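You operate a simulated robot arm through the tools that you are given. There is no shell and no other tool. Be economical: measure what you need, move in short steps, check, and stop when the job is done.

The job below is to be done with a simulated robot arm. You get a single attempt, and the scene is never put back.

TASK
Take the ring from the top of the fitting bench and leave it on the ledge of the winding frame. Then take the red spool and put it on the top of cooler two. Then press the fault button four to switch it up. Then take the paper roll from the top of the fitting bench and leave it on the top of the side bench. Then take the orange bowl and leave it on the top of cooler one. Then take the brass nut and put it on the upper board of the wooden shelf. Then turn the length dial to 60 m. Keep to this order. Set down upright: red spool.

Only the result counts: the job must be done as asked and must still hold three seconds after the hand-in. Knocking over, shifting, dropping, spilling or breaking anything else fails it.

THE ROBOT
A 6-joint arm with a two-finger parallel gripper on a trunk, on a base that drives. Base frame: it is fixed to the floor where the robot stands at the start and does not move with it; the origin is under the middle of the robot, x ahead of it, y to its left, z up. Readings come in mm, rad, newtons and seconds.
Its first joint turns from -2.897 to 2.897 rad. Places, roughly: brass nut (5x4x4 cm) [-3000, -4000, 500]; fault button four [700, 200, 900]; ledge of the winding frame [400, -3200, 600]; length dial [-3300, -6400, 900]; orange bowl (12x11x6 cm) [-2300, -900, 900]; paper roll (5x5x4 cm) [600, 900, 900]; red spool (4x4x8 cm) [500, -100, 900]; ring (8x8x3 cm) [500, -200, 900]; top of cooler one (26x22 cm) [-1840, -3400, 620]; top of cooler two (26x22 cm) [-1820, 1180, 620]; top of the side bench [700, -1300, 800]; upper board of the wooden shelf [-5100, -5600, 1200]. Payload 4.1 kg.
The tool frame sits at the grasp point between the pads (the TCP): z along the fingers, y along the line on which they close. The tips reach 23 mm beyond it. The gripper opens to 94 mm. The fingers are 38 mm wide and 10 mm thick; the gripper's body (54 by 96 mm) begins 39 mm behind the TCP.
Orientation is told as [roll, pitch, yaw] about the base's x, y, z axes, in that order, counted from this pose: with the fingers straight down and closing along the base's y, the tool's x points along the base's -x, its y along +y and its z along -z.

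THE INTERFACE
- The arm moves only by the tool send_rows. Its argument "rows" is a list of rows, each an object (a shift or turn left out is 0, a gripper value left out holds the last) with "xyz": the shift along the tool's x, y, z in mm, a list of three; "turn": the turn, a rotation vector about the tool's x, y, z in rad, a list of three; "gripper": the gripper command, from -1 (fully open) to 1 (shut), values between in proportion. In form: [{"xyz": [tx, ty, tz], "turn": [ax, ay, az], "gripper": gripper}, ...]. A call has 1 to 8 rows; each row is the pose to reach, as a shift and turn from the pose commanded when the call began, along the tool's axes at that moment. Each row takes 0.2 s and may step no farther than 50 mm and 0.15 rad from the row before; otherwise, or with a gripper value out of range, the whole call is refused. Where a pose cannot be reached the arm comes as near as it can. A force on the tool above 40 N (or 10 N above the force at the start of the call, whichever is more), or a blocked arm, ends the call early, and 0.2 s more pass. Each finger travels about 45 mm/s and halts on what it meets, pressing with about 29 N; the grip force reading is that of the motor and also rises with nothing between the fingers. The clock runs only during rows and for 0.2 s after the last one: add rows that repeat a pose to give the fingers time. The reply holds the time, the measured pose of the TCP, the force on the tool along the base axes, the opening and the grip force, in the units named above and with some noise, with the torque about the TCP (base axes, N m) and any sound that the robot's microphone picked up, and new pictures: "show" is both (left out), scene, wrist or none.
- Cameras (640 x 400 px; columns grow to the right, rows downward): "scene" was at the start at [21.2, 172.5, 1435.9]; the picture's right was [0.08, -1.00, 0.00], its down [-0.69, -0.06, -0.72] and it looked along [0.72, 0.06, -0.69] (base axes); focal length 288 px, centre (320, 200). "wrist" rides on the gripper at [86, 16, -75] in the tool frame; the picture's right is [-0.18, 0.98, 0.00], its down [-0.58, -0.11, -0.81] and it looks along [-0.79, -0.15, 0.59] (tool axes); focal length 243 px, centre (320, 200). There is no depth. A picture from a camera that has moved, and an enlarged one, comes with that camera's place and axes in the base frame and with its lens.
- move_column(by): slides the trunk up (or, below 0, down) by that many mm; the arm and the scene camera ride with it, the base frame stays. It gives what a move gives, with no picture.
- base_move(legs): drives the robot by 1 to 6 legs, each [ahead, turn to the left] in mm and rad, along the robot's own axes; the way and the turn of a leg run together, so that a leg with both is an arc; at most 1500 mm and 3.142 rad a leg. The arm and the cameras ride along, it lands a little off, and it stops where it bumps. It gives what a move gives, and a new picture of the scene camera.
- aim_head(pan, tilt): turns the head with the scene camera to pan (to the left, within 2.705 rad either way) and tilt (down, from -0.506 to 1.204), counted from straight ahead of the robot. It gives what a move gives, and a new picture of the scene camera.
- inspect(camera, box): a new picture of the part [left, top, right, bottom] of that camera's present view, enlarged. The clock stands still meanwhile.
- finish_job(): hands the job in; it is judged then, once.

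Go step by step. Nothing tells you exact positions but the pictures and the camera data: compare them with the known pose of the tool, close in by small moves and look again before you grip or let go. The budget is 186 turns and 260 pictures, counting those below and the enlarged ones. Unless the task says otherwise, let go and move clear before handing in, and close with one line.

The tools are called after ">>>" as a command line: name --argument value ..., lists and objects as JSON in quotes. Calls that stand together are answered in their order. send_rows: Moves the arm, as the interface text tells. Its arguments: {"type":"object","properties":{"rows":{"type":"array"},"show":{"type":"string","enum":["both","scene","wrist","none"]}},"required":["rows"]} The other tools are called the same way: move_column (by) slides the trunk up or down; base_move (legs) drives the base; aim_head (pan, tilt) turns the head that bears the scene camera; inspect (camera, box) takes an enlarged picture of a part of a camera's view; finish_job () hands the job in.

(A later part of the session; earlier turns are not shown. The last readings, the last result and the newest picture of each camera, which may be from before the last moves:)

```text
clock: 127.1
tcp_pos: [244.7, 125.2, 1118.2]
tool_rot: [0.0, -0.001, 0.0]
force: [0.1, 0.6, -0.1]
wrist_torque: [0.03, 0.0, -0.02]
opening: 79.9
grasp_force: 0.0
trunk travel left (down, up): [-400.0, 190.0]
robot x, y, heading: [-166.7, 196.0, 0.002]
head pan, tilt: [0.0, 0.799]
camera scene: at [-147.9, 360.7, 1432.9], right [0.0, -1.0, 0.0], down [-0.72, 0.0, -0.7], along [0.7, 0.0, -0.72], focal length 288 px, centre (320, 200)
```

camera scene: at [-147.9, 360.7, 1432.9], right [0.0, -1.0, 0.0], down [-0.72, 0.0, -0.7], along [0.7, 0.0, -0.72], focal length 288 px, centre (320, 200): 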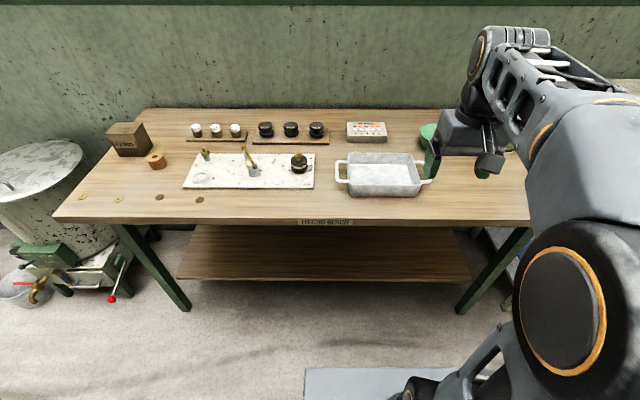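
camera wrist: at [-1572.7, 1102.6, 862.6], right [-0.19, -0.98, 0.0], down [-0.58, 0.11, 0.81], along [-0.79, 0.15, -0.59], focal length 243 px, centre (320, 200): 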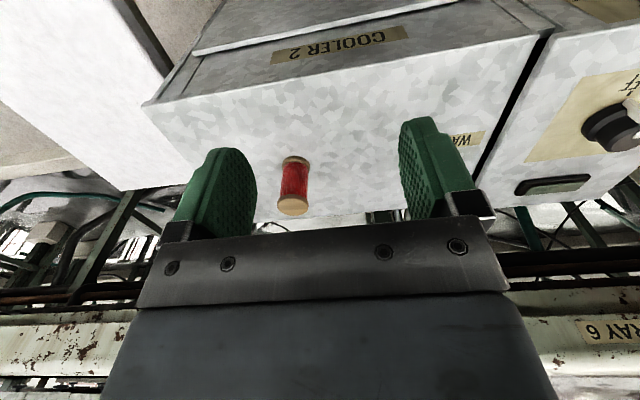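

I'll roll ahead 240 mm, then look closely at the fault box.

>>> base_move --legs '[[240, 0]]'

>>> inspect --camera "scene" --box '[320, 80, 440, 155]'

```text
clock: 128.9
tcp_pos: [482.4, 125.1, 1119.1]
tool_rot: [-0.002, -0.001, -0.003]
force: [-0.3, -0.7, 0.1]
wrist_torque: [0.0, -0.01, -0.01]
opening: 80.0
grasp_force: 0.1
trunk travel left (down, up): [-400.0, 190.0]
robot x, y, heading: [75.3, 195.6, 0.001]
head pan, tilt: [0.0, 0.799]
camera scene: at [92.1, 360.9, 1432.9], right [0.0, -1.0, 0.0], down [-0.72, 0.0, -0.7], along [0.7, 0.0, -0.72], focal length 288 px, centre (320, 200)
```

scene: 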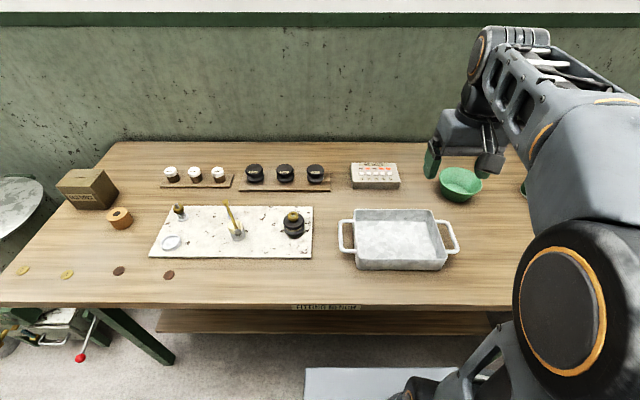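

```text
5.33 times, centred on (380, 118) of scene
camera zoom: at [92.1, 360.9, 1432.9], right [0.0, -1.0, 0.0], down [-0.72, 0.0, -0.7], along [0.7, 0.0, -0.72], focal length 1535 px, centre (0, 640)
```

zoom: 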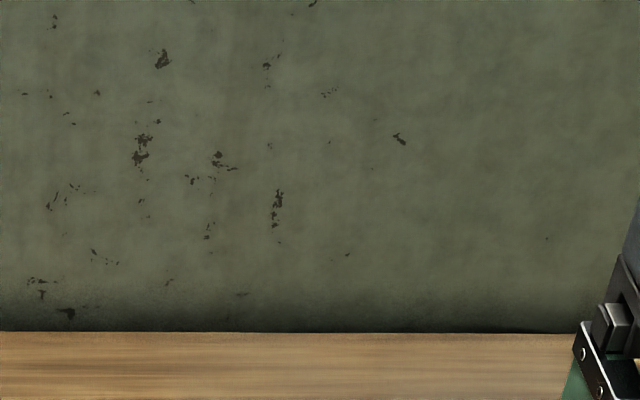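

>>> inspect --camera "scene" --box '[335, 150, 415, 200]'

```text
8.00 times, centred on (375, 175) of scene
camera zoom: at [92.1, 360.9, 1432.9], right [0.0, -1.0, 0.0], down [-0.72, 0.0, -0.7], along [0.7, 0.0, -0.72], focal length 2302 px, centre (-120, 400)
```

zoom: 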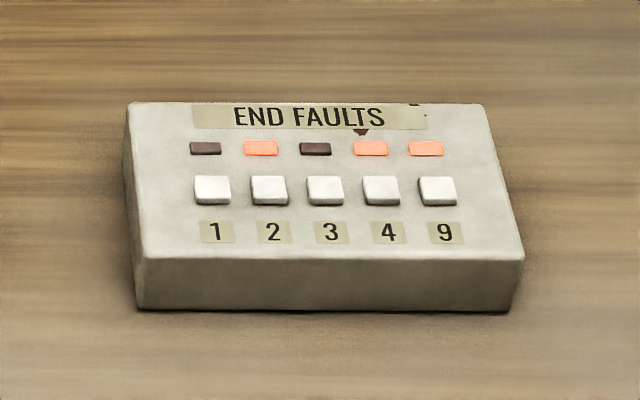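

Button 4 (lamp lit) is at about (740,177,~875). I'll roll ahead 50 mm more, close the fingers, and bring the tip above it.

>>> base_move --legs '[[50, 0]]'

>>> send_rows --rows '[{"xyz": [-30, 10, 15], "gripper": 1}, {"xyz": [-70, 25, 40], "gripper": 1}, {"xyz": [-110, 35, 65], "gripper": 1}, {"xyz": [-150, 47, 90], "gripper": 1}, {"xyz": [-180, 52, 125], "gripper": 1}, {"xyz": [-195, 52, 155], "gripper": 1}, {"xyz": [-195, 52, 155], "gripper": 1}]'

```text
clock: 129.8
tcp_pos: [530.9, 125.3, 1119.0]
tool_rot: [-0.002, -0.002, -0.003]
force: [-0.3, -0.3, -0.3]
wrist_torque: [-0.02, -0.01, 0.04]
opening: 80.0
grasp_force: 0.1
trunk travel left (down, up): [-400.0, 190.0]
robot x, y, heading: [123.5, 192.0, 0.005]
head pan, tilt: [0.0, 0.799]
camera scene: at [141.9, 361.0, 1432.9], right [0.0, -1.0, 0.0], down [-0.72, 0.0, -0.7], along [0.7, 0.0, -0.72], focal length 288 px, centre (320, 200)
```

scene: 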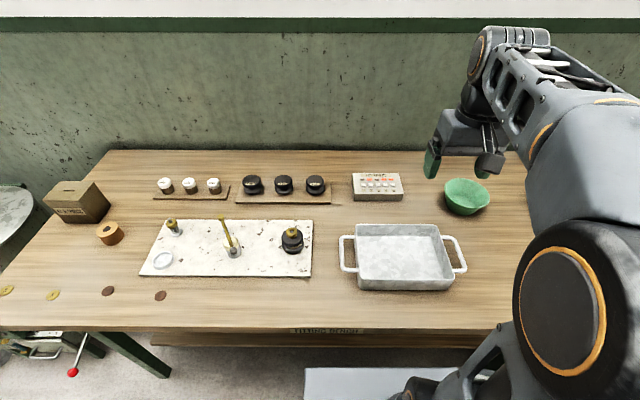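

```text
clock: 131.4
tcp_pos: [728.3, 175.9, 964.8]
tool_rot: [-0.001, -0.002, -0.002]
force: [0.2, 0.4, 0.3]
wrist_torque: [-0.01, 0.04, 0.0]
opening: 0.4
grasp_force: 29.2
trunk travel left (down, up): [-400.0, 190.0]
robot x, y, heading: [123.2, 193.4, 0.004]
head pan, tilt: [0.0, 0.799]
camera scene: at [141.9, 361.0, 1432.9], right [0.0, -1.0, 0.0], down [-0.72, 0.0, -0.7], along [0.7, 0.0, -0.72], focal length 288 px, centre (320, 200)
camera wrist: at [641.6, 191.8, 1038.5], right [0.19, 0.98, 0.0], down [0.58, -0.11, 0.81], along [0.79, -0.15, -0.59], focal length 243 px, centre (320, 200)
```

scene: 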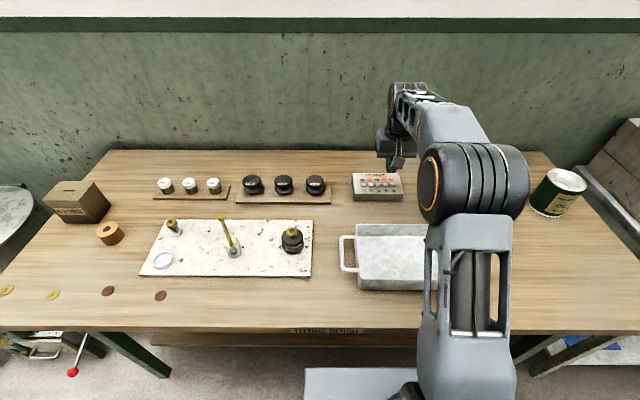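
wrist: 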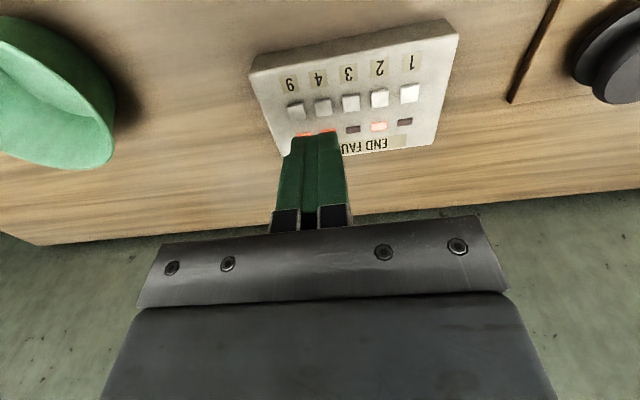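

Button 4 resolves to about (744,174.5). I'll align and lower to just above it.

>>> send_rows --rows '[{"xyz": [-16, -1.5, 10]}, {"xyz": [-16, -1.5, 35]}, {"xyz": [-16, -1.5, 52]}, {"xyz": [-16, -1.5, 52]}]' --show "wrist"

>>> inspect --camera "wrist" --box '[220, 80, 420, 205]'

```text
clock: 132.4
tcp_pos: [743.6, 173.5, 912.0]
tool_rot: [0.001, -0.002, 0.0]
force: [0.2, -0.7, 0.2]
wrist_torque: [-0.03, 0.01, 0.04]
opening: 0.1
grasp_force: 28.5
trunk travel left (down, up): [-400.0, 190.0]
robot x, y, heading: [121.4, 192.7, 0.009]
head pan, tilt: [0.0, 0.799]
camera wrist: at [656.6, 190.4, 986.6], right [0.19, 0.98, 0.0], down [0.58, -0.11, 0.81], along [0.79, -0.15, -0.59], focal length 243 px, centre (320, 200)
```

wrist: 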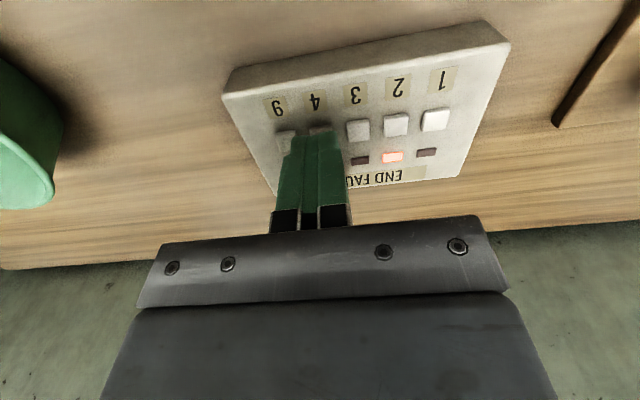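

```text
3.20 times, centred on (320, 142) of wrist
camera zoom: at [656.6, 190.4, 986.6], right [0.19, 0.98, 0.0], down [0.58, -0.11, 0.81], along [0.79, -0.15, -0.59], focal length 776 px, centre (320, 384)
```

zoom: 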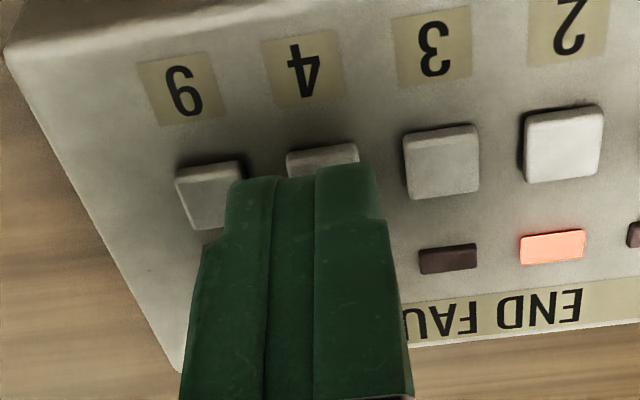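

Tip is over button 4 (shift +1.3 mm in y). Pressing slowly.

>>> send_rows --rows '[{"xyz": [0, 1.3, 6]}, {"xyz": [0, 1.3, 10]}, {"xyz": [0, 1.3, 13]}, {"xyz": [0, 1.3, 15]}, {"xyz": [0, 1.3, 17]}]' --show "none"

>>> inspect --camera "wrist" --box '[220, 80, 420, 205]'

```text
clock: 133.6
tcp_pos: [743.5, 175.1, 895.4]
tool_rot: [-0.001, -0.001, -0.003]
force: [0.8, -0.7, 2.2]
wrist_torque: [-0.01, -0.01, 0.05]
opening: 0.0
grasp_force: 28.5
trunk travel left (down, up): [-400.0, 190.0]
robot x, y, heading: [118.7, 195.4, 0.001]
head pan, tilt: [0.0, 0.799]
heard: click
```

```text
3.20 times, centred on (320, 142) of wrist
camera zoom: at [656.9, 191.5, 969.3], right [0.19, 0.98, 0.0], down [0.58, -0.11, 0.81], along [0.79, -0.15, -0.59], focal length 776 px, centre (320, 384)
```

zoom: 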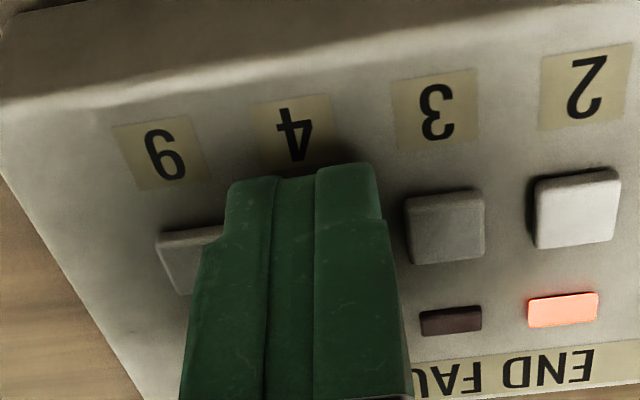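

Clicked. I'll lift and check the lamp.

>>> send_rows --rows '[{"xyz": [0, 0, -30]}, {"xyz": [10, 0, -75]}, {"xyz": [40, 0, -115]}, {"xyz": [75, 0, -150]}]' --show "wrist"

>>> inspect --camera "scene" --box '[335, 150, 431, 210]'

```text
clock: 134.6
tcp_pos: [669.1, 176.7, 1044.9]
tool_rot: [0.001, -0.001, -0.002]
force: [-0.4, -0.2, -0.1]
wrist_torque: [-0.03, 0.01, -0.03]
opening: 0.1
grasp_force: 29.3
trunk travel left (down, up): [-400.0, 190.0]
robot x, y, heading: [121.5, 194.6, -0.0]
head pan, tilt: [0.0, 0.799]
camera wrist: at [581.3, 191.3, 1118.9], right [0.19, 0.98, 0.0], down [0.58, -0.11, 0.81], along [0.79, -0.15, -0.59], focal length 243 px, centre (320, 200)
```

wrist: 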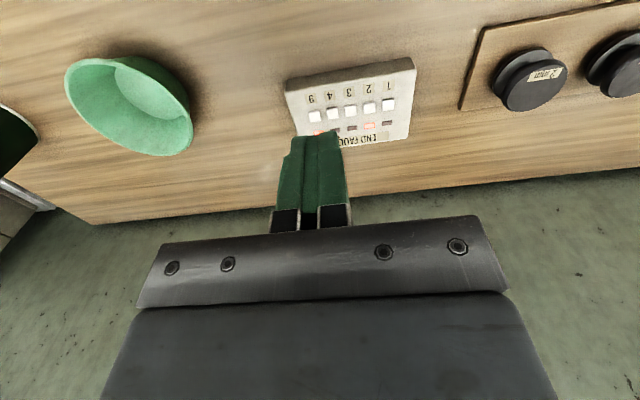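

```text
6.67 times, centred on (383, 180) of scene
camera zoom: at [141.6, 361.0, 1432.9], right [0.0, -1.0, 0.0], down [-0.72, 0.0, -0.7], along [0.7, 0.0, -0.72], focal length 1919 px, centre (-100, 333)
```

zoom: 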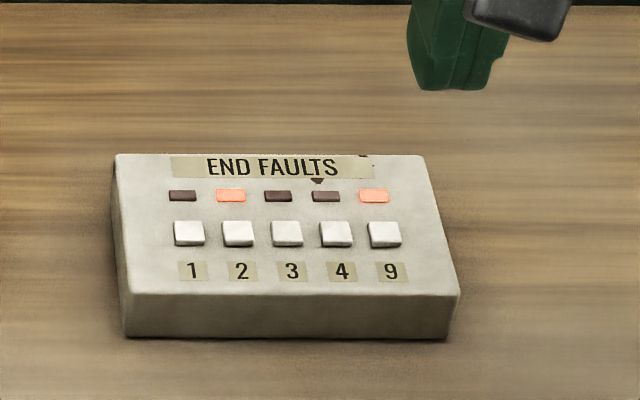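

Lamp 4 switched, the others unchanged. Next is the paper roll (orange-brown roll at about (582,876)); I'll retract, back off and drive left along the bench.

>>> send_rows --rows '[{"xyz": [40, 0, -20], "gripper": -0.5}, {"xyz": [85, 0, -40]}, {"xyz": [130, 0, -60]}, {"xyz": [175, 0, -70]}]' --show "none"

>>> base_move --legs '[[-200, 0], [0, 1.35], [681, 0], [0, -1.35]]'

```text
clock: 135.6
tcp_pos: [492.0, 176.0, 1115.9]
tool_rot: [0.002, -0.001, -0.002]
force: [-0.2, -0.7, 1.1]
wrist_torque: [0.01, 0.01, 0.0]
opening: 70.4
grasp_force: 0.2
trunk travel left (down, up): [-400.0, 190.0]
robot x, y, heading: [123.7, 191.9, 0.004]
head pan, tilt: [0.0, 0.799]
```

```text
clock: 147.2
tcp_pos: [443.3, 841.8, 1114.9]
tool_rot: [-0.001, -0.001, 0.005]
force: [0.6, -0.6, -0.4]
wrist_torque: [0.0, 0.01, 0.01]
opening: 70.6
grasp_force: 0.1
trunk travel left (down, up): [-400.0, 190.0]
robot x, y, heading: [71.5, 858.6, 0.007]
head pan, tilt: [0.0, 0.799]
camera scene: at [90.7, 1024.5, 1432.9], right [0.01, -1.0, 0.0], down [-0.72, 0.0, -0.7], along [0.7, 0.0, -0.72], focal length 288 px, centre (320, 200)
```

scene: 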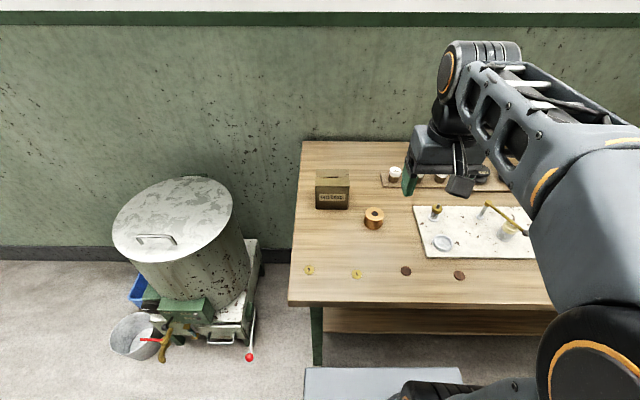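

>>> send_rows --rows '[{"xyz": [-30, 12, 25]}, {"xyz": [-65, 24, 55]}, {"xyz": [-95, 35, 90]}, {"xyz": [-117, 43, 125]}, {"xyz": [-120, 43, 145]}, {"xyz": [-120, 43, 145]}]'

```text
clock: 148.6
tcp_pos: [563.4, 883.3, 969.8]
tool_rot: [-0.001, -0.001, 0.004]
force: [-0.1, -0.7, -0.2]
wrist_torque: [-0.02, -0.05, 0.01]
opening: 70.4
grasp_force: 0.0
trunk travel left (down, up): [-400.0, 190.0]
robot x, y, heading: [71.0, 860.5, 0.007]
head pan, tilt: [0.0, 0.799]
camera scene: at [90.7, 1024.6, 1432.9], right [0.01, -1.0, 0.0], down [-0.72, -0.01, -0.7], along [0.7, 0.0, -0.72], focal length 288 px, centre (320, 200)
camera wrist: at [476.4, 899.1, 1044.3], right [0.18, 0.98, 0.0], down [0.58, -0.11, 0.81], along [0.79, -0.15, -0.59], focal length 243 px, centre (320, 200)
```

scene: 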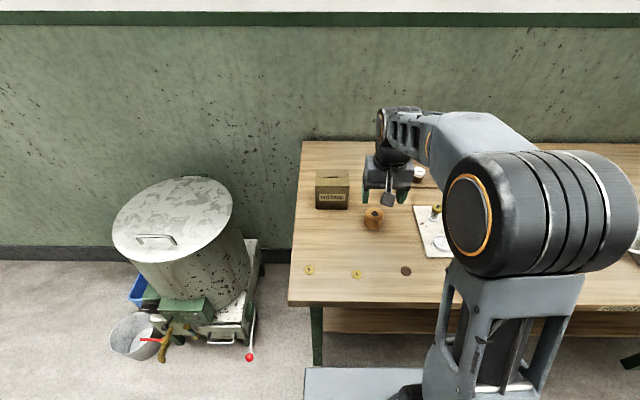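
wrist: 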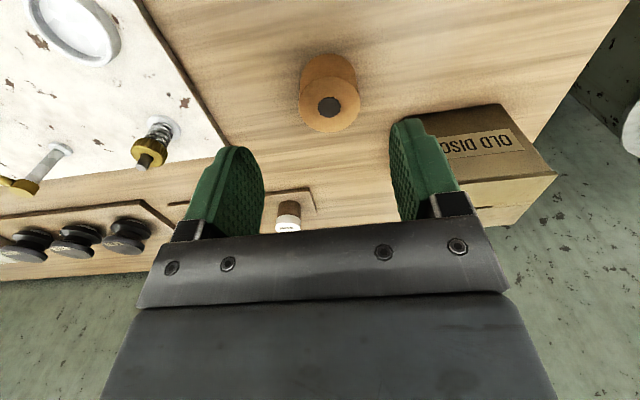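

Roll at about (580,886), top z≈880. Align and lower.

>>> send_rows --rows '[{"xyz": [-17, 2.5, 20]}, {"xyz": [-17, 2.5, 55]}, {"xyz": [-17, 2.5, 65]}, {"xyz": [-17, 2.5, 65]}]' --show "wrist"

```text
clock: 149.6
tcp_pos: [581.5, 887.4, 905.3]
tool_rot: [0.0, -0.001, 0.004]
force: [0.0, 0.4, -0.4]
wrist_torque: [0.01, -0.01, 0.01]
opening: 70.6
grasp_force: 0.1
trunk travel left (down, up): [-400.0, 190.0]
robot x, y, heading: [69.0, 860.7, 0.007]
head pan, tilt: [0.0, 0.799]
camera wrist: at [494.2, 902.3, 978.7], right [0.18, 0.98, 0.0], down [0.58, -0.11, 0.81], along [0.79, -0.15, -0.59], focal length 243 px, centre (320, 200)
```

wrist: 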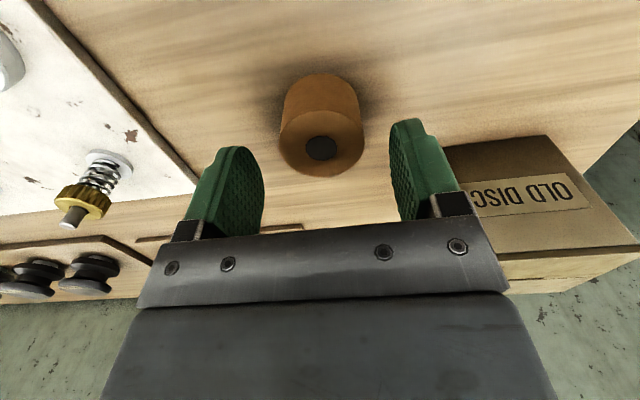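

>>> send_rows --rows '[{"xyz": [0, 0, 25]}, {"xyz": [0, 0, 37]}, {"xyz": [0, 0, 37], "gripper": 1}, {"xyz": [0, 0, 37], "gripper": 1}, {"xyz": [0, 0, 37], "gripper": 1}, {"xyz": [0, 0, 37], "gripper": 1}]' --show "wrist"

```text
clock: 151.0
tcp_pos: [581.8, 887.1, 868.6]
tool_rot: [0.002, -0.002, 0.003]
force: [-0.7, 0.9, 1.3]
wrist_torque: [0.0, -0.01, -0.01]
opening: 47.0
grasp_force: 29.1
trunk travel left (down, up): [-400.0, 190.0]
robot x, y, heading: [71.9, 858.9, 0.004]
head pan, tilt: [0.0, 0.799]
camera wrist: at [494.2, 902.1, 942.2], right [0.18, 0.98, 0.0], down [0.58, -0.11, 0.81], along [0.79, -0.15, -0.59], focal length 243 px, centre (320, 200)
```

wrist: 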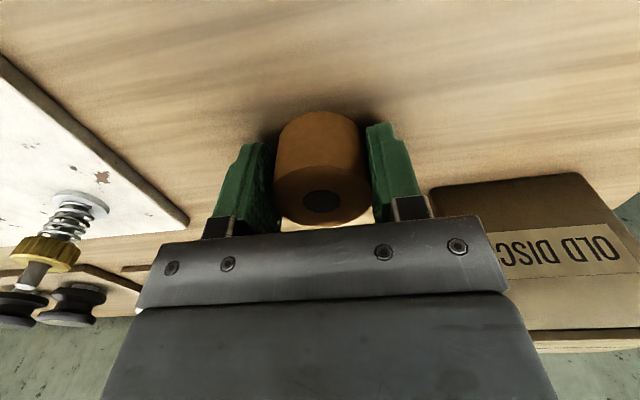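

Roll gripped (47 mm). Lift, retract, and drive to the side bench at y≈-1300.

>>> send_rows --rows '[{"xyz": [0, 0, -40]}, {"xyz": [0, 0, -88]}, {"xyz": [15, 0, -130]}, {"xyz": [50, 0, -165]}, {"xyz": [90, 0, -190]}, {"xyz": [130, 0, -210]}, {"xyz": [165, 0, -230]}]' --show "wrist"

>>> base_move --legs '[[-150, -0.007], [0, -1.571], [1100, 0], [1030, 0], [0, 1.571]]'

```text
clock: 152.6
tcp_pos: [413.8, 886.9, 1098.1]
tool_rot: [-0.001, -0.001, 0.003]
force: [0.1, 0.3, -0.6]
wrist_torque: [0.0, -0.01, 0.03]
opening: 46.7
grasp_force: 28.8
trunk travel left (down, up): [-400.0, 190.0]
robot x, y, heading: [73.1, 856.3, 0.003]
head pan, tilt: [0.0, 0.799]
camera wrist: at [328.0, 902.3, 1172.2], right [0.18, 0.98, 0.0], down [0.58, -0.11, 0.81], along [0.79, -0.15, -0.59], focal length 243 px, centre (320, 200)
```

wrist: 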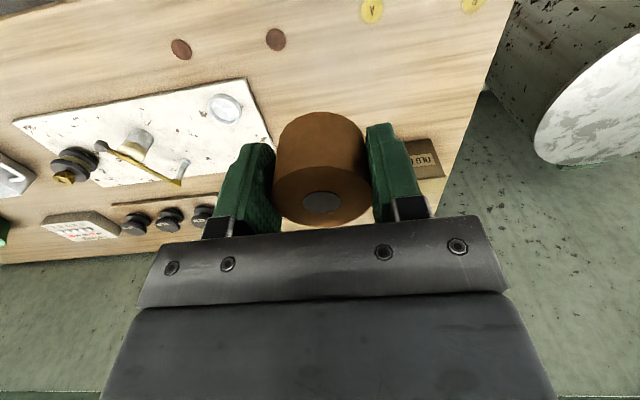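

```text
clock: 171.7
tcp_pos: [275.2, -1235.4, 1098.7]
tool_rot: [0.001, -0.001, -0.002]
force: [0.3, 0.4, -1.2]
wrist_torque: [-0.01, 0.02, -0.02]
opening: 46.4
grasp_force: 28.9
trunk travel left (down, up): [-400.0, 190.0]
robot x, y, heading: [-69.7, -1259.6, 0.004]
head pan, tilt: [0.0, 0.799]
camera scene: at [-48.9, -1096.0, 1432.9], right [0.0, -1.0, 0.0], down [-0.72, 0.0, -0.7], along [0.7, 0.0, -0.72], focal length 288 px, centre (320, 200)
```

scene: 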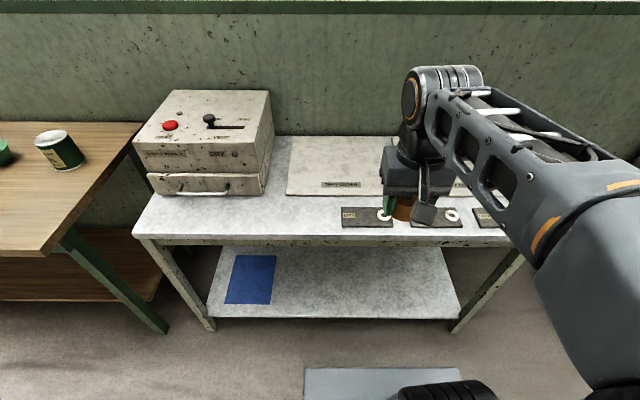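

There's free bench top around (510,-1030), between the box and the first pad. I'll roll ahead 80 mm and carry the roll over it.

>>> base_move --legs '[[80, 0]]'

>>> send_rows --rows '[{"xyz": [-25, 35, 25]}, {"xyz": [-50, 70, 50]}, {"xyz": [-75, 105, 75]}, {"xyz": [-100, 140, 100]}, {"xyz": [-125, 175, 120]}, {"xyz": [-152, 205, 140]}, {"xyz": [-152, 205, 160]}]'

```text
clock: 172.8
tcp_pos: [355.0, -1234.6, 1098.3]
tool_rot: [0.003, -0.001, -0.002]
force: [0.5, -0.8, -0.9]
wrist_torque: [-0.02, -0.01, 0.03]
opening: 46.6
grasp_force: 28.5
trunk travel left (down, up): [-400.0, 190.0]
robot x, y, heading: [12.4, -1266.2, -0.001]
head pan, tilt: [0.0, 0.799]
camera scene: at [31.6, -1095.9, 1432.9], right [0.0, -1.0, 0.0], down [-0.72, 0.0, -0.7], along [0.7, 0.0, -0.72], focal length 288 px, centre (320, 200)
```

scene: 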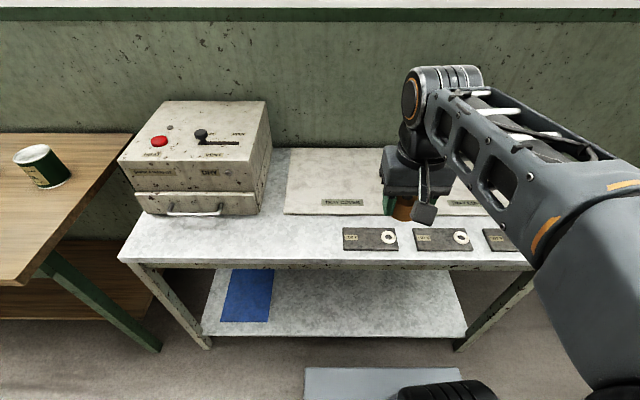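

```text
clock: 174.4
tcp_pos: [507.6, -1029.0, 937.7]
tool_rot: [0.0, -0.001, 0.0]
force: [0.5, 0.9, -0.9]
wrist_torque: [-0.01, 0.03, 0.03]
opening: 46.4
grasp_force: 29.1
trunk travel left (down, up): [-400.0, 190.0]
robot x, y, heading: [12.5, -1262.6, 0.001]
head pan, tilt: [0.0, 0.799]
camera scene: at [31.8, -1095.5, 1432.9], right [0.0, -1.0, 0.0], down [-0.72, 0.0, -0.7], along [0.7, 0.0, -0.72], focal length 288 px, centre (320, 200)
camera wrist: at [420.9, -1013.8, 1011.9], right [0.19, 0.98, 0.0], down [0.58, -0.11, 0.81], along [0.79, -0.15, -0.59], focal length 243 px, centre (320, 200)
```

scene: 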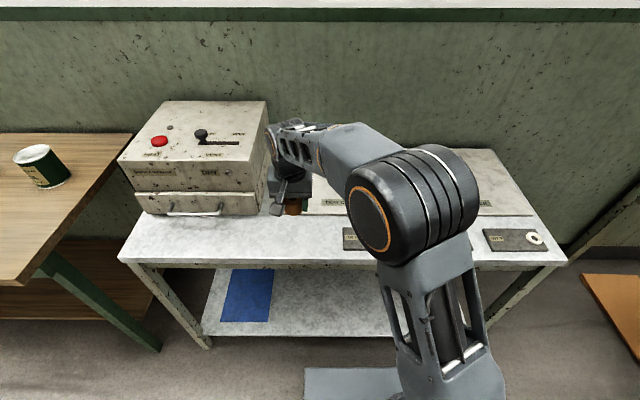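
wrist: 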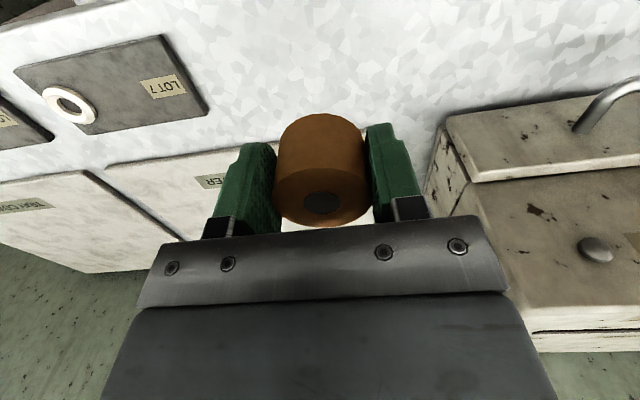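

Clear top below. I'll shift slightly away from the box and lower to contact.

>>> send_rows --rows '[{"xyz": [8, -10, 35]}, {"xyz": [12, -15, 75]}, {"xyz": [12, -15, 92]}, {"xyz": [12, -15, 99]}, {"xyz": [12, -15, 105]}, {"xyz": [12, -15, 110]}, {"xyz": [12, -15, 115]}]' --show "wrist"

```text
clock: 176.0
tcp_pos: [497.5, -1044.1, 823.9]
tool_rot: [0.001, -0.001, -0.002]
force: [-0.5, 0.2, 0.0]
wrist_torque: [0.01, -0.01, 0.02]
opening: 46.7
grasp_force: 29.1
trunk travel left (down, up): [-400.0, 190.0]
robot x, y, heading: [11.6, -1260.2, 0.002]
head pan, tilt: [0.0, 0.799]
camera wrist: at [409.5, -1029.4, 897.2], right [0.19, 0.98, 0.0], down [0.58, -0.11, 0.81], along [0.79, -0.15, -0.59], focal length 243 px, centre (320, 200)
```

wrist: 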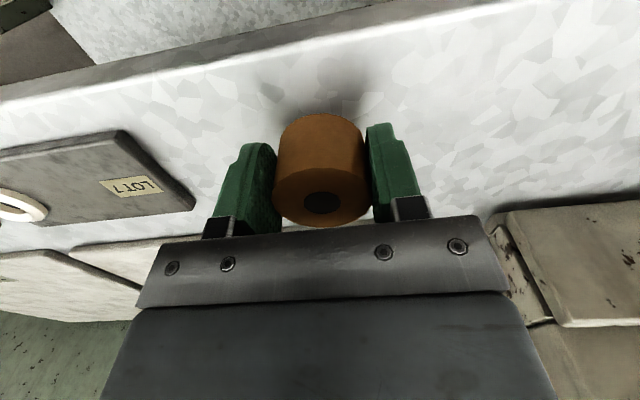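

>>> send_rows --rows '[{"xyz": [0, 0, 5]}, {"xyz": [0, 0, 9]}, {"xyz": [0, 0, 13]}, {"xyz": [0, 0, 17]}, {"xyz": [0, 0, 21]}, {"xyz": [0, 0, 25]}, {"xyz": [0, 0, 29]}, {"xyz": [0, 0, 33]}]' --show "wrist"

```text
clock: 177.4
tcp_pos: [498.2, -1042.9, 804.1]
tool_rot: [0.009, -0.013, -0.003]
force: [-1.9, 0.5, 17.6]
wrist_torque: [-0.27, 0.18, 0.0]
opening: 46.7
grasp_force: 29.2
trunk travel left (down, up): [-400.0, 190.0]
robot x, y, heading: [14.9, -1261.1, -0.001]
head pan, tilt: [0.0, 0.799]
stopped in row 7: the force on the tool passed its limit (the readings are from after the stop); the commanded pose is now the measured one
camera wrist: at [410.8, -1028.8, 876.9], right [0.19, 0.98, 0.01], down [0.57, -0.11, 0.81], along [0.8, -0.15, -0.58], focal length 243 px, centre (320, 200)
```

wrist: 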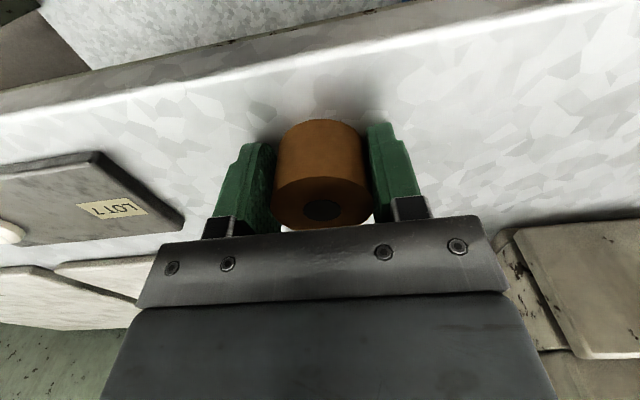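

Contact (17 N). Open and rise.

>>> send_rows --rows '[{"xyz": [0, 0, -2], "gripper": -0.2}, {"xyz": [0, 0, -2], "gripper": -0.5}, {"xyz": [0, 0, -2], "gripper": -0.5}, {"xyz": [0, 0, -2], "gripper": -0.5}, {"xyz": [0, 0, -40]}, {"xyz": [0, 0, -85]}, {"xyz": [0, 0, -130]}, {"xyz": [20, 0, -170]}]'

```text
clock: 179.2
tcp_pos: [476.8, -1046.1, 972.3]
tool_rot: [0.002, -0.008, -0.001]
force: [-0.1, 0.0, -0.3]
wrist_torque: [0.02, 0.02, 0.01]
opening: 70.7
grasp_force: 0.0
trunk travel left (down, up): [-400.0, 190.0]
robot x, y, heading: [12.3, -1258.0, 0.001]
head pan, tilt: [0.0, 0.799]
camera scene: at [31.6, -1095.9, 1432.9], right [0.0, -1.0, 0.0], down [-0.72, 0.0, -0.7], along [0.7, 0.0, -0.72], focal length 288 px, centre (320, 200)
camera wrist: at [388.9, -1030.2, 1045.6], right [0.18, 0.98, 0.0], down [0.57, -0.11, 0.81], along [0.8, -0.15, -0.59], focal length 243 px, centre (320, 200)
```

scene: 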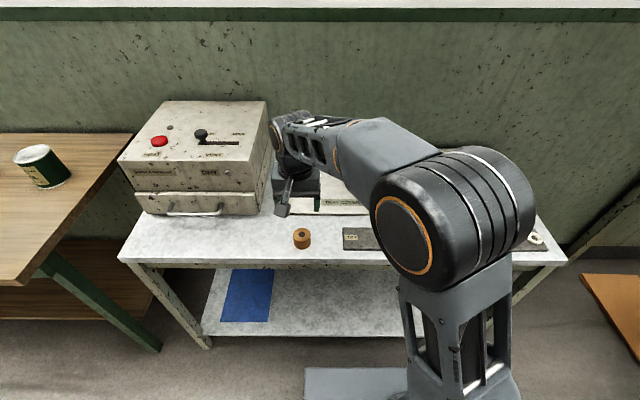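
wrist: 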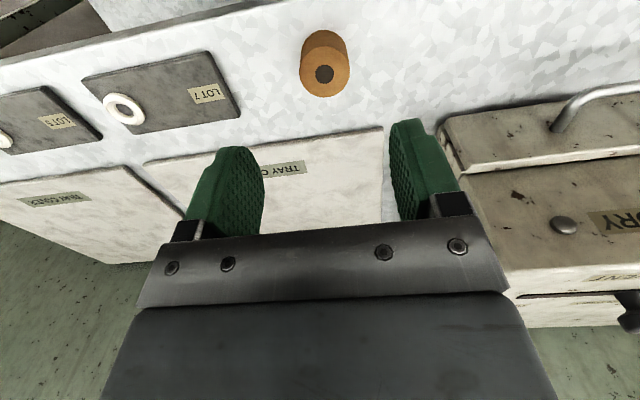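

Paper roll stands on the side bench. Now the orange bowl: retract, back off, and drive toward the machine at (-2300,-900).

>>> send_rows --rows '[{"xyz": [35, -30, -35]}, {"xyz": [70, -60, -70]}, {"xyz": [100, -95, -100]}, {"xyz": [125, -130, -125]}, {"xyz": [135, -170, -140]}]' --show "none"

>>> base_move --legs '[[-200, 0], [0, 2.875], [900, 0], [0, 0.266]]'

>>> aim_head --pan 0.0 --tilt 0.45

```text
refused: row 1 steps farther than a row can; nothing moved
```

```text
clock: 192.8
tcp_pos: [-1524.5, -1224.8, 972.6]
tool_rot: [0.002, -0.007, 3.126]
force: [-0.6, -0.1, 0.3]
wrist_torque: [0.03, 0.0, 0.01]
opening: 70.4
grasp_force: 0.1
trunk travel left (down, up): [-400.0, 190.0]
robot x, y, heading: [-1058.0, -1016.8, 3.125]
head pan, tilt: [0.0, 0.799]
camera scene: at [-1080.9, -1183.4, 1432.9], right [0.01, 1.0, 0.0], down [0.72, -0.01, -0.7], along [-0.7, 0.01, -0.72], focal length 288 px, centre (320, 200)
```

scene: 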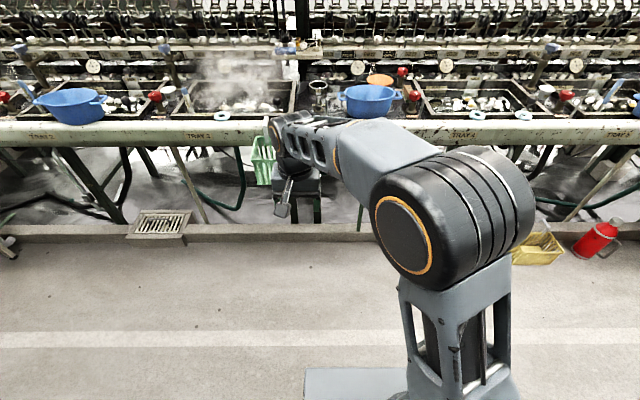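

```text
clock: 193.6
tcp_pos: [-1525.2, -1224.1, 971.0]
tool_rot: [0.004, -0.009, 3.126]
force: [0.0, 0.7, 0.1]
wrist_torque: [-0.02, 0.02, 0.01]
opening: 70.6
grasp_force: 0.1
trunk travel left (down, up): [-400.0, 190.0]
robot x, y, heading: [-1055.4, -1015.4, 3.125]
head pan, tilt: [0.0, 0.45]
camera scene: at [-1092.2, -1183.1, 1463.3], right [0.01, 1.0, 0.0], down [0.44, -0.01, -0.9], along [-0.9, 0.01, -0.44], focal length 288 px, centre (320, 200)
```

scene: 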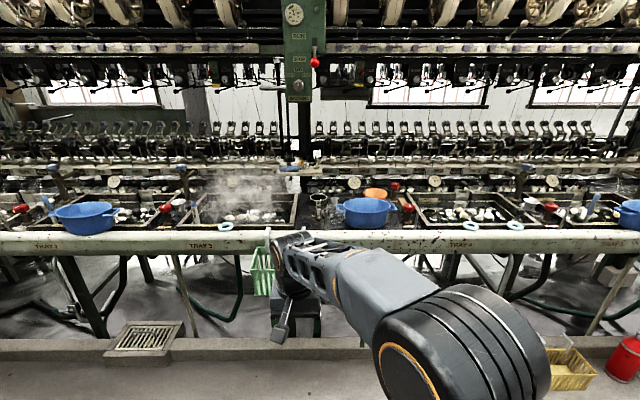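

>>> inspect --camera "scene" --box '[270, 150, 470, 275]'

```text
3.20 times, centred on (370, 212) of scene
camera zoom: at [-1092.2, -1183.1, 1463.3], right [0.01, 1.0, 0.0], down [0.44, -0.01, -0.9], along [-0.9, 0.01, -0.44], focal length 921 px, centre (160, 160)
```

zoom: 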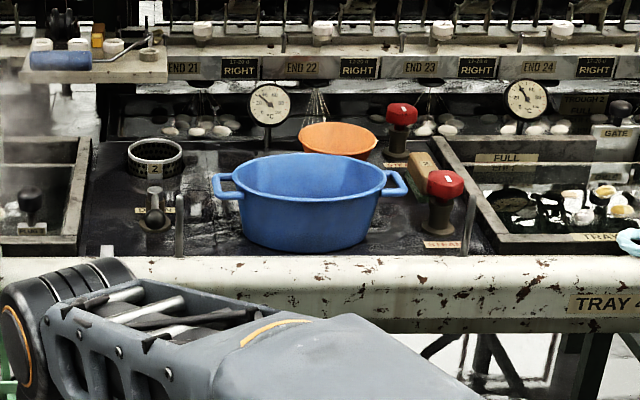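

The orange bowl sits behind the blue tub, with a gauge and red valves around it. I'll fold the arm, raise the trunk, and drive up for a steeper view.

>>> send_rows --rows '[{"xyz": [25, -25, 0]}, {"xyz": [50, -50, 0]}, {"xyz": [75, -80, 0]}, {"xyz": [90, -115, 0]}, {"xyz": [100, -150, 0]}, {"xyz": [105, -185, 0]}]' --show "none"

>>> move_column --by 190

>>> base_move --legs '[[0, -0.132], [570, 0], [0, 0.149]]'

>>> aim_head --pan -0.1 --tilt 0.9

```text
clock: 195.0
tcp_pos: [-1416.7, -1041.8, 971.3]
tool_rot: [0.005, -0.008, 3.125]
force: [0.2, 0.2, 0.2]
wrist_torque: [-0.02, -0.03, 0.01]
opening: 70.4
grasp_force: 0.1
trunk travel left (down, up): [-400.0, 190.0]
robot x, y, heading: [-1060.0, -1015.8, 3.125]
head pan, tilt: [0.0, 0.45]
```

```text
clock: 197.1
tcp_pos: [-1416.9, -1042.7, 1161.3]
tool_rot: [0.003, -0.01, 3.127]
force: [0.1, -0.7, -0.2]
wrist_torque: [0.01, -0.01, -0.01]
opening: 70.5
grasp_force: 0.0
trunk travel left (down, up): [-590.0, 0.0]
robot x, y, heading: [-1056.2, -1014.4, 3.128]
head pan, tilt: [0.0, 0.45]
```

```text
clock: 201.6
tcp_pos: [-1978.9, -969.3, 1162.0]
tool_rot: [0.003, -0.01, -3.133]
force: [-0.1, 0.7, 1.2]
wrist_torque: [0.05, -0.03, 0.0]
opening: 70.5
grasp_force: 0.0
trunk travel left (down, up): [-590.0, 0.0]
robot x, y, heading: [-1623.5, -932.7, -3.128]
head pan, tilt: [0.0, 0.45]
camera scene: at [-1651.2, -1102.9, 1653.4], right [-0.01, 1.0, 0.0], down [0.44, 0.01, -0.9], along [-0.9, -0.01, -0.44], focal length 288 px, centre (320, 200)
```

scene: 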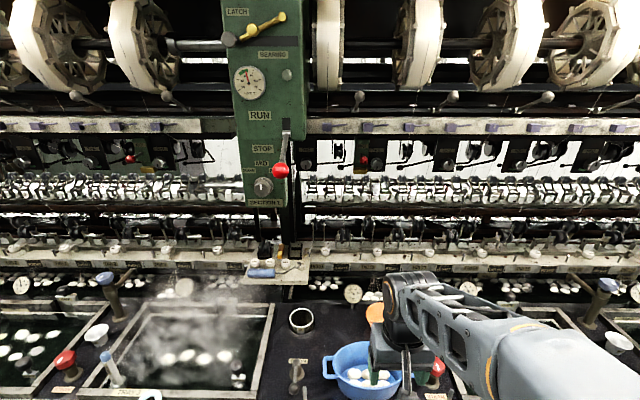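

```text
clock: 202.5
tcp_pos: [-1980.1, -969.5, 1161.2]
tool_rot: [0.003, -0.01, -3.133]
force: [0.0, 0.4, 0.4]
wrist_torque: [-0.01, 0.01, 0.0]
opening: 70.4
grasp_force: 0.1
trunk travel left (down, up): [-590.0, 0.0]
robot x, y, heading: [-1617.2, -934.5, -3.128]
head pan, tilt: [-0.099, 0.901]
camera scene: at [-1634.7, -1095.0, 1615.1], right [0.09, 1.0, 0.0], down [0.78, -0.07, -0.62], along [-0.62, 0.05, -0.78], focal length 288 px, centre (320, 200)
```

scene: 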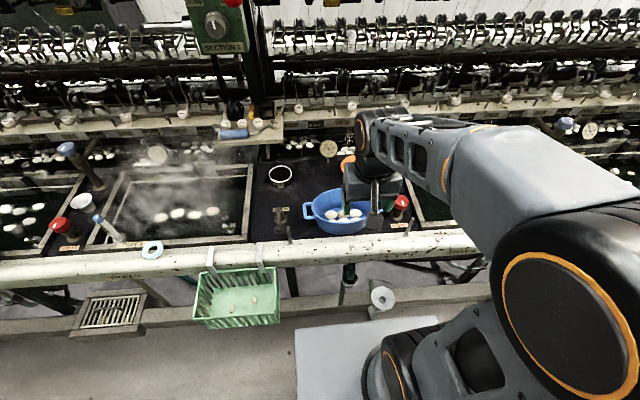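

>>> send_rows --rows '[{"xyz": [0, -45, 0]}, {"xyz": [0, -90, 0]}, {"xyz": [0, -135, 0]}, {"xyz": [0, -180, 0]}, {"xyz": [0, -225, 0]}, {"xyz": [0, -250, 0]}]'

>>> inspect --camera "scene" --box '[250, 90, 450, 250]'

```text
clock: 203.9
tcp_pos: [-1981.3, -718.9, 1160.0]
tool_rot: [0.004, -0.008, -3.132]
force: [0.1, 0.5, -0.5]
wrist_torque: [0.01, -0.01, -0.01]
opening: 70.5
grasp_force: 0.0
trunk travel left (down, up): [-590.0, 0.0]
robot x, y, heading: [-1618.4, -934.6, -3.127]
head pan, tilt: [-0.099, 0.901]
camera scene: at [-1634.7, -1094.5, 1615.1], right [0.09, 1.0, 0.0], down [0.78, -0.07, -0.62], along [-0.62, 0.05, -0.78], focal length 288 px, centre (320, 200)
camera wrist: at [-1894.1, -734.6, 1233.5], right [-0.17, -0.98, 0.01], down [-0.57, 0.11, 0.81], along [-0.8, 0.14, -0.58], focal length 243 px, centre (320, 200)
```

scene: 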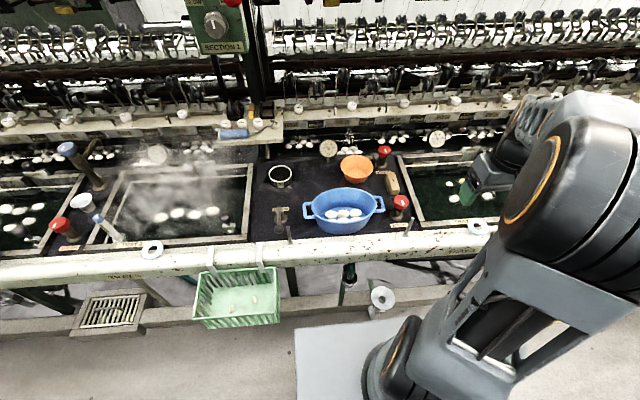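
wrist: 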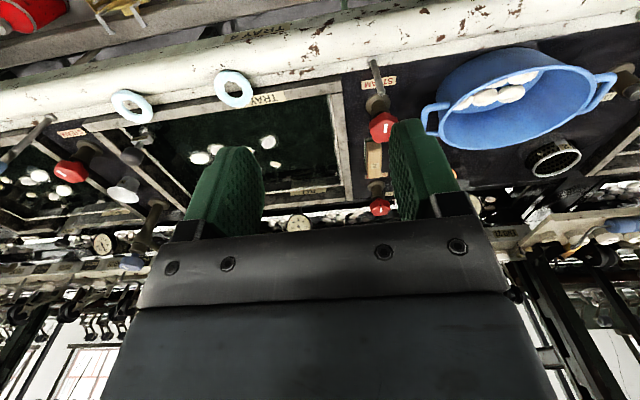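

```text
2.50 times, centred on (350, 170) of scene
camera zoom: at [-1634.7, -1094.5, 1615.1], right [0.09, 1.0, 0.0], down [0.78, -0.07, -0.62], along [-0.62, 0.05, -0.78], focal length 720 px, centre (245, 275)
```

zoom: 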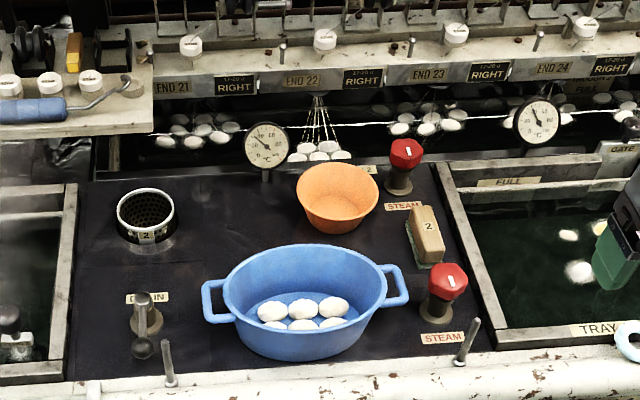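

Triangulation: bowl rim centre ≈(-2357,-901,881), diameter 120; tub rim z≈901 ending near y≈-868. I'll pinch the bowl's rim on the robot-right near side (45° point ≈(-2314,-859)), with the hand yawed 45° and tilted to follow the wall. First a small roll ahead and the yaw.

>>> base_move --legs '[[40, 0]]'

>>> send_rows --rows '[{"xyz": [-20, 10, 5], "turn": [0, 0, 0.131]}, {"xyz": [-45, 20, 10], "turn": [0, 0, 0.262]}, {"xyz": [-70, 30, 15], "turn": [0, 0, 0.393]}, {"xyz": [-95, 40, 20], "turn": [0, 0, 0.524]}, {"xyz": [-120, 50, 30], "turn": [0, 0, 0.655]}, {"xyz": [-145, 60, 40], "turn": [0, 0, 0.785]}, {"xyz": [-180, 70, 50], "turn": [0, 0, 0.785]}]'

```text
clock: 204.8
tcp_pos: [-2023.0, -719.2, 1159.9]
tool_rot: [0.003, -0.008, -3.133]
force: [0.0, -0.1, 0.0]
wrist_torque: [0.02, -0.02, 0.05]
opening: 70.6
grasp_force: 0.0
trunk travel left (down, up): [-590.0, 0.0]
robot x, y, heading: [-1659.7, -933.9, -3.129]
head pan, tilt: [-0.099, 0.901]
camera scene: at [-1676.3, -1095.4, 1615.0], right [0.09, 1.0, 0.0], down [0.78, -0.07, -0.62], along [-0.62, 0.05, -0.78], focal length 288 px, centre (320, 200)
```

scene: 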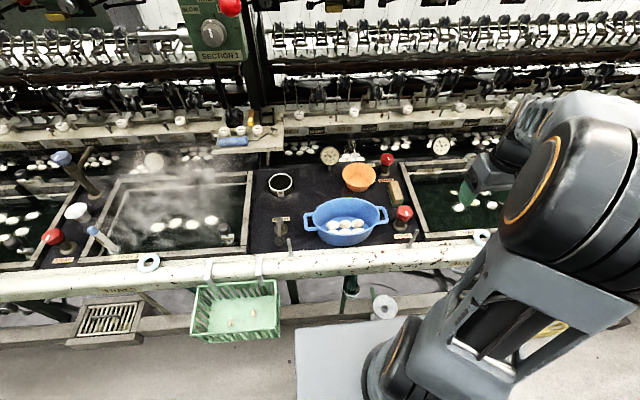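

```text
clock: 206.4
tcp_pos: [-2203.1, -792.7, 1111.2]
tool_rot: [0.008, -0.003, 2.365]
force: [0.5, 0.6, 0.8]
wrist_torque: [-0.03, -0.01, 0.01]
opening: 70.2
grasp_force: 0.1
trunk travel left (down, up): [-590.0, 0.0]
robot x, y, heading: [-1658.1, -937.6, -3.139]
head pan, tilt: [-0.099, 0.901]
camera scene: at [-1675.9, -1095.5, 1615.0], right [0.09, 1.0, 0.0], down [0.78, -0.07, -0.62], along [-0.62, 0.05, -0.78], focal length 288 px, centre (320, 200)
camera wrist: at [-2152.1, -865.8, 1185.6], right [-0.82, -0.57, 0.01], down [-0.33, 0.49, 0.81], along [-0.47, 0.66, -0.59], focal length 243 px, centre (320, 200)
```

scene: 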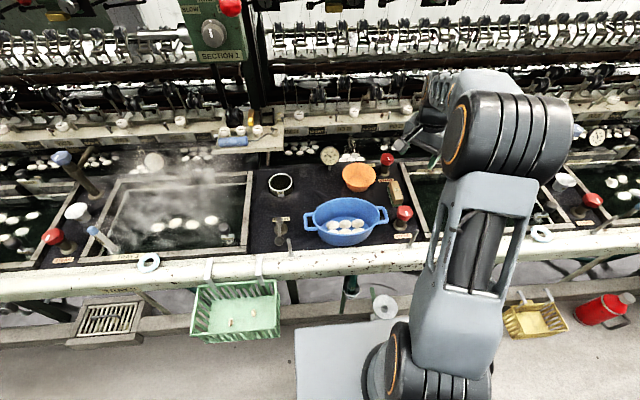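
wrist: 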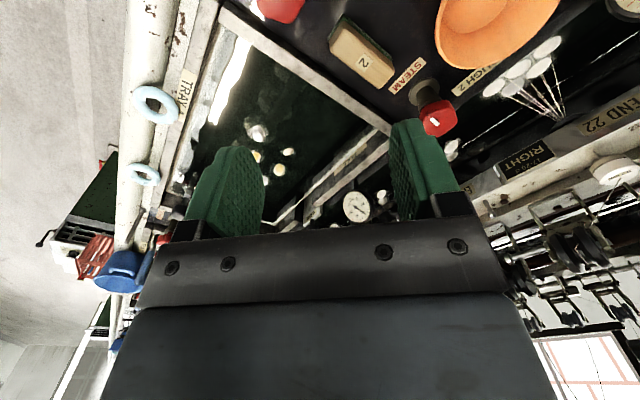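

Bowl is in view at the upper right. Now tilt the hand 0.3 rad along the wall and go to a hover point.

>>> send_rows --rows '[{"xyz": [-6, 18, 20], "turn": [-0.1, 0, 0], "gripper": -0.2}, {"xyz": [-12, 36, 40], "turn": [-0.2, 0, 0]}, {"xyz": [-18, 54, 60], "turn": [-0.3, 0, 0]}, {"xyz": [-25, 75, 85], "turn": [-0.3, 0, 0]}, {"xyz": [-32, 92, 108], "turn": [-0.3, 0, 0]}, {"xyz": [-32, 92, 108], "turn": [-0.3, 0, 0]}]'

>>> inspect --camera "scene" --box '[280, 110, 480, 250]'

```text
clock: 207.8
tcp_pos: [-2291.0, -836.7, 1005.1]
tool_rot: [0.308, -0.003, 2.364]
force: [-0.4, 0.4, -0.6]
wrist_torque: [0.01, 0.0, -0.01]
opening: 56.3
grasp_force: 0.1
trunk travel left (down, up): [-590.0, 0.0]
robot x, y, heading: [-1661.6, -935.8, -3.134]
head pan, tilt: [-0.099, 0.901]
camera scene: at [-1675.2, -1095.3, 1615.0], right [0.09, 1.0, 0.0], down [0.78, -0.07, -0.62], along [-0.62, 0.05, -0.78], focal length 288 px, centre (320, 200)
camera wrist: at [-2223.5, -891.8, 1080.5], right [-0.79, -0.54, 0.3], down [-0.17, 0.65, 0.74], along [-0.59, 0.53, -0.61], focal length 243 px, centre (320, 200)
```

scene: 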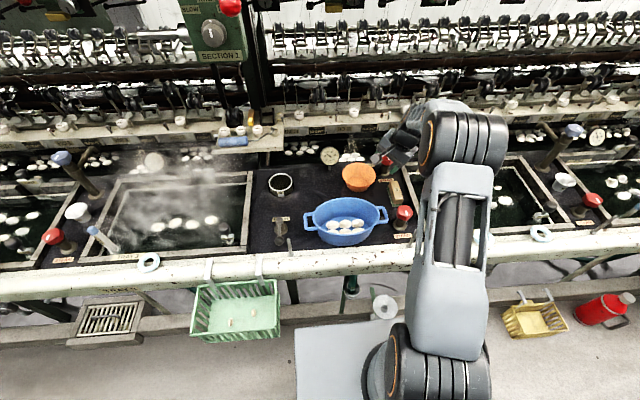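
wrist: 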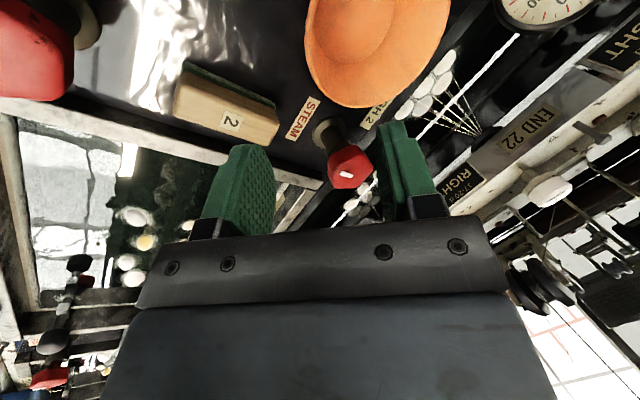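

```text
2.86 times, centred on (380, 180) of scene
camera zoom: at [-1675.2, -1095.3, 1615.0], right [0.09, 1.0, 0.0], down [0.78, -0.07, -0.62], along [-0.62, 0.05, -0.78], focal length 822 px, centre (149, 257)
```

zoom: 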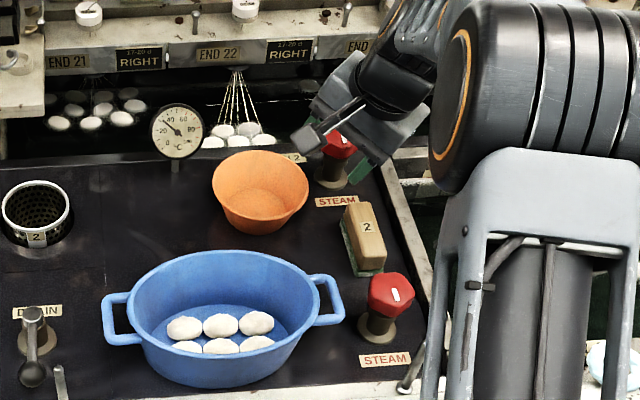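

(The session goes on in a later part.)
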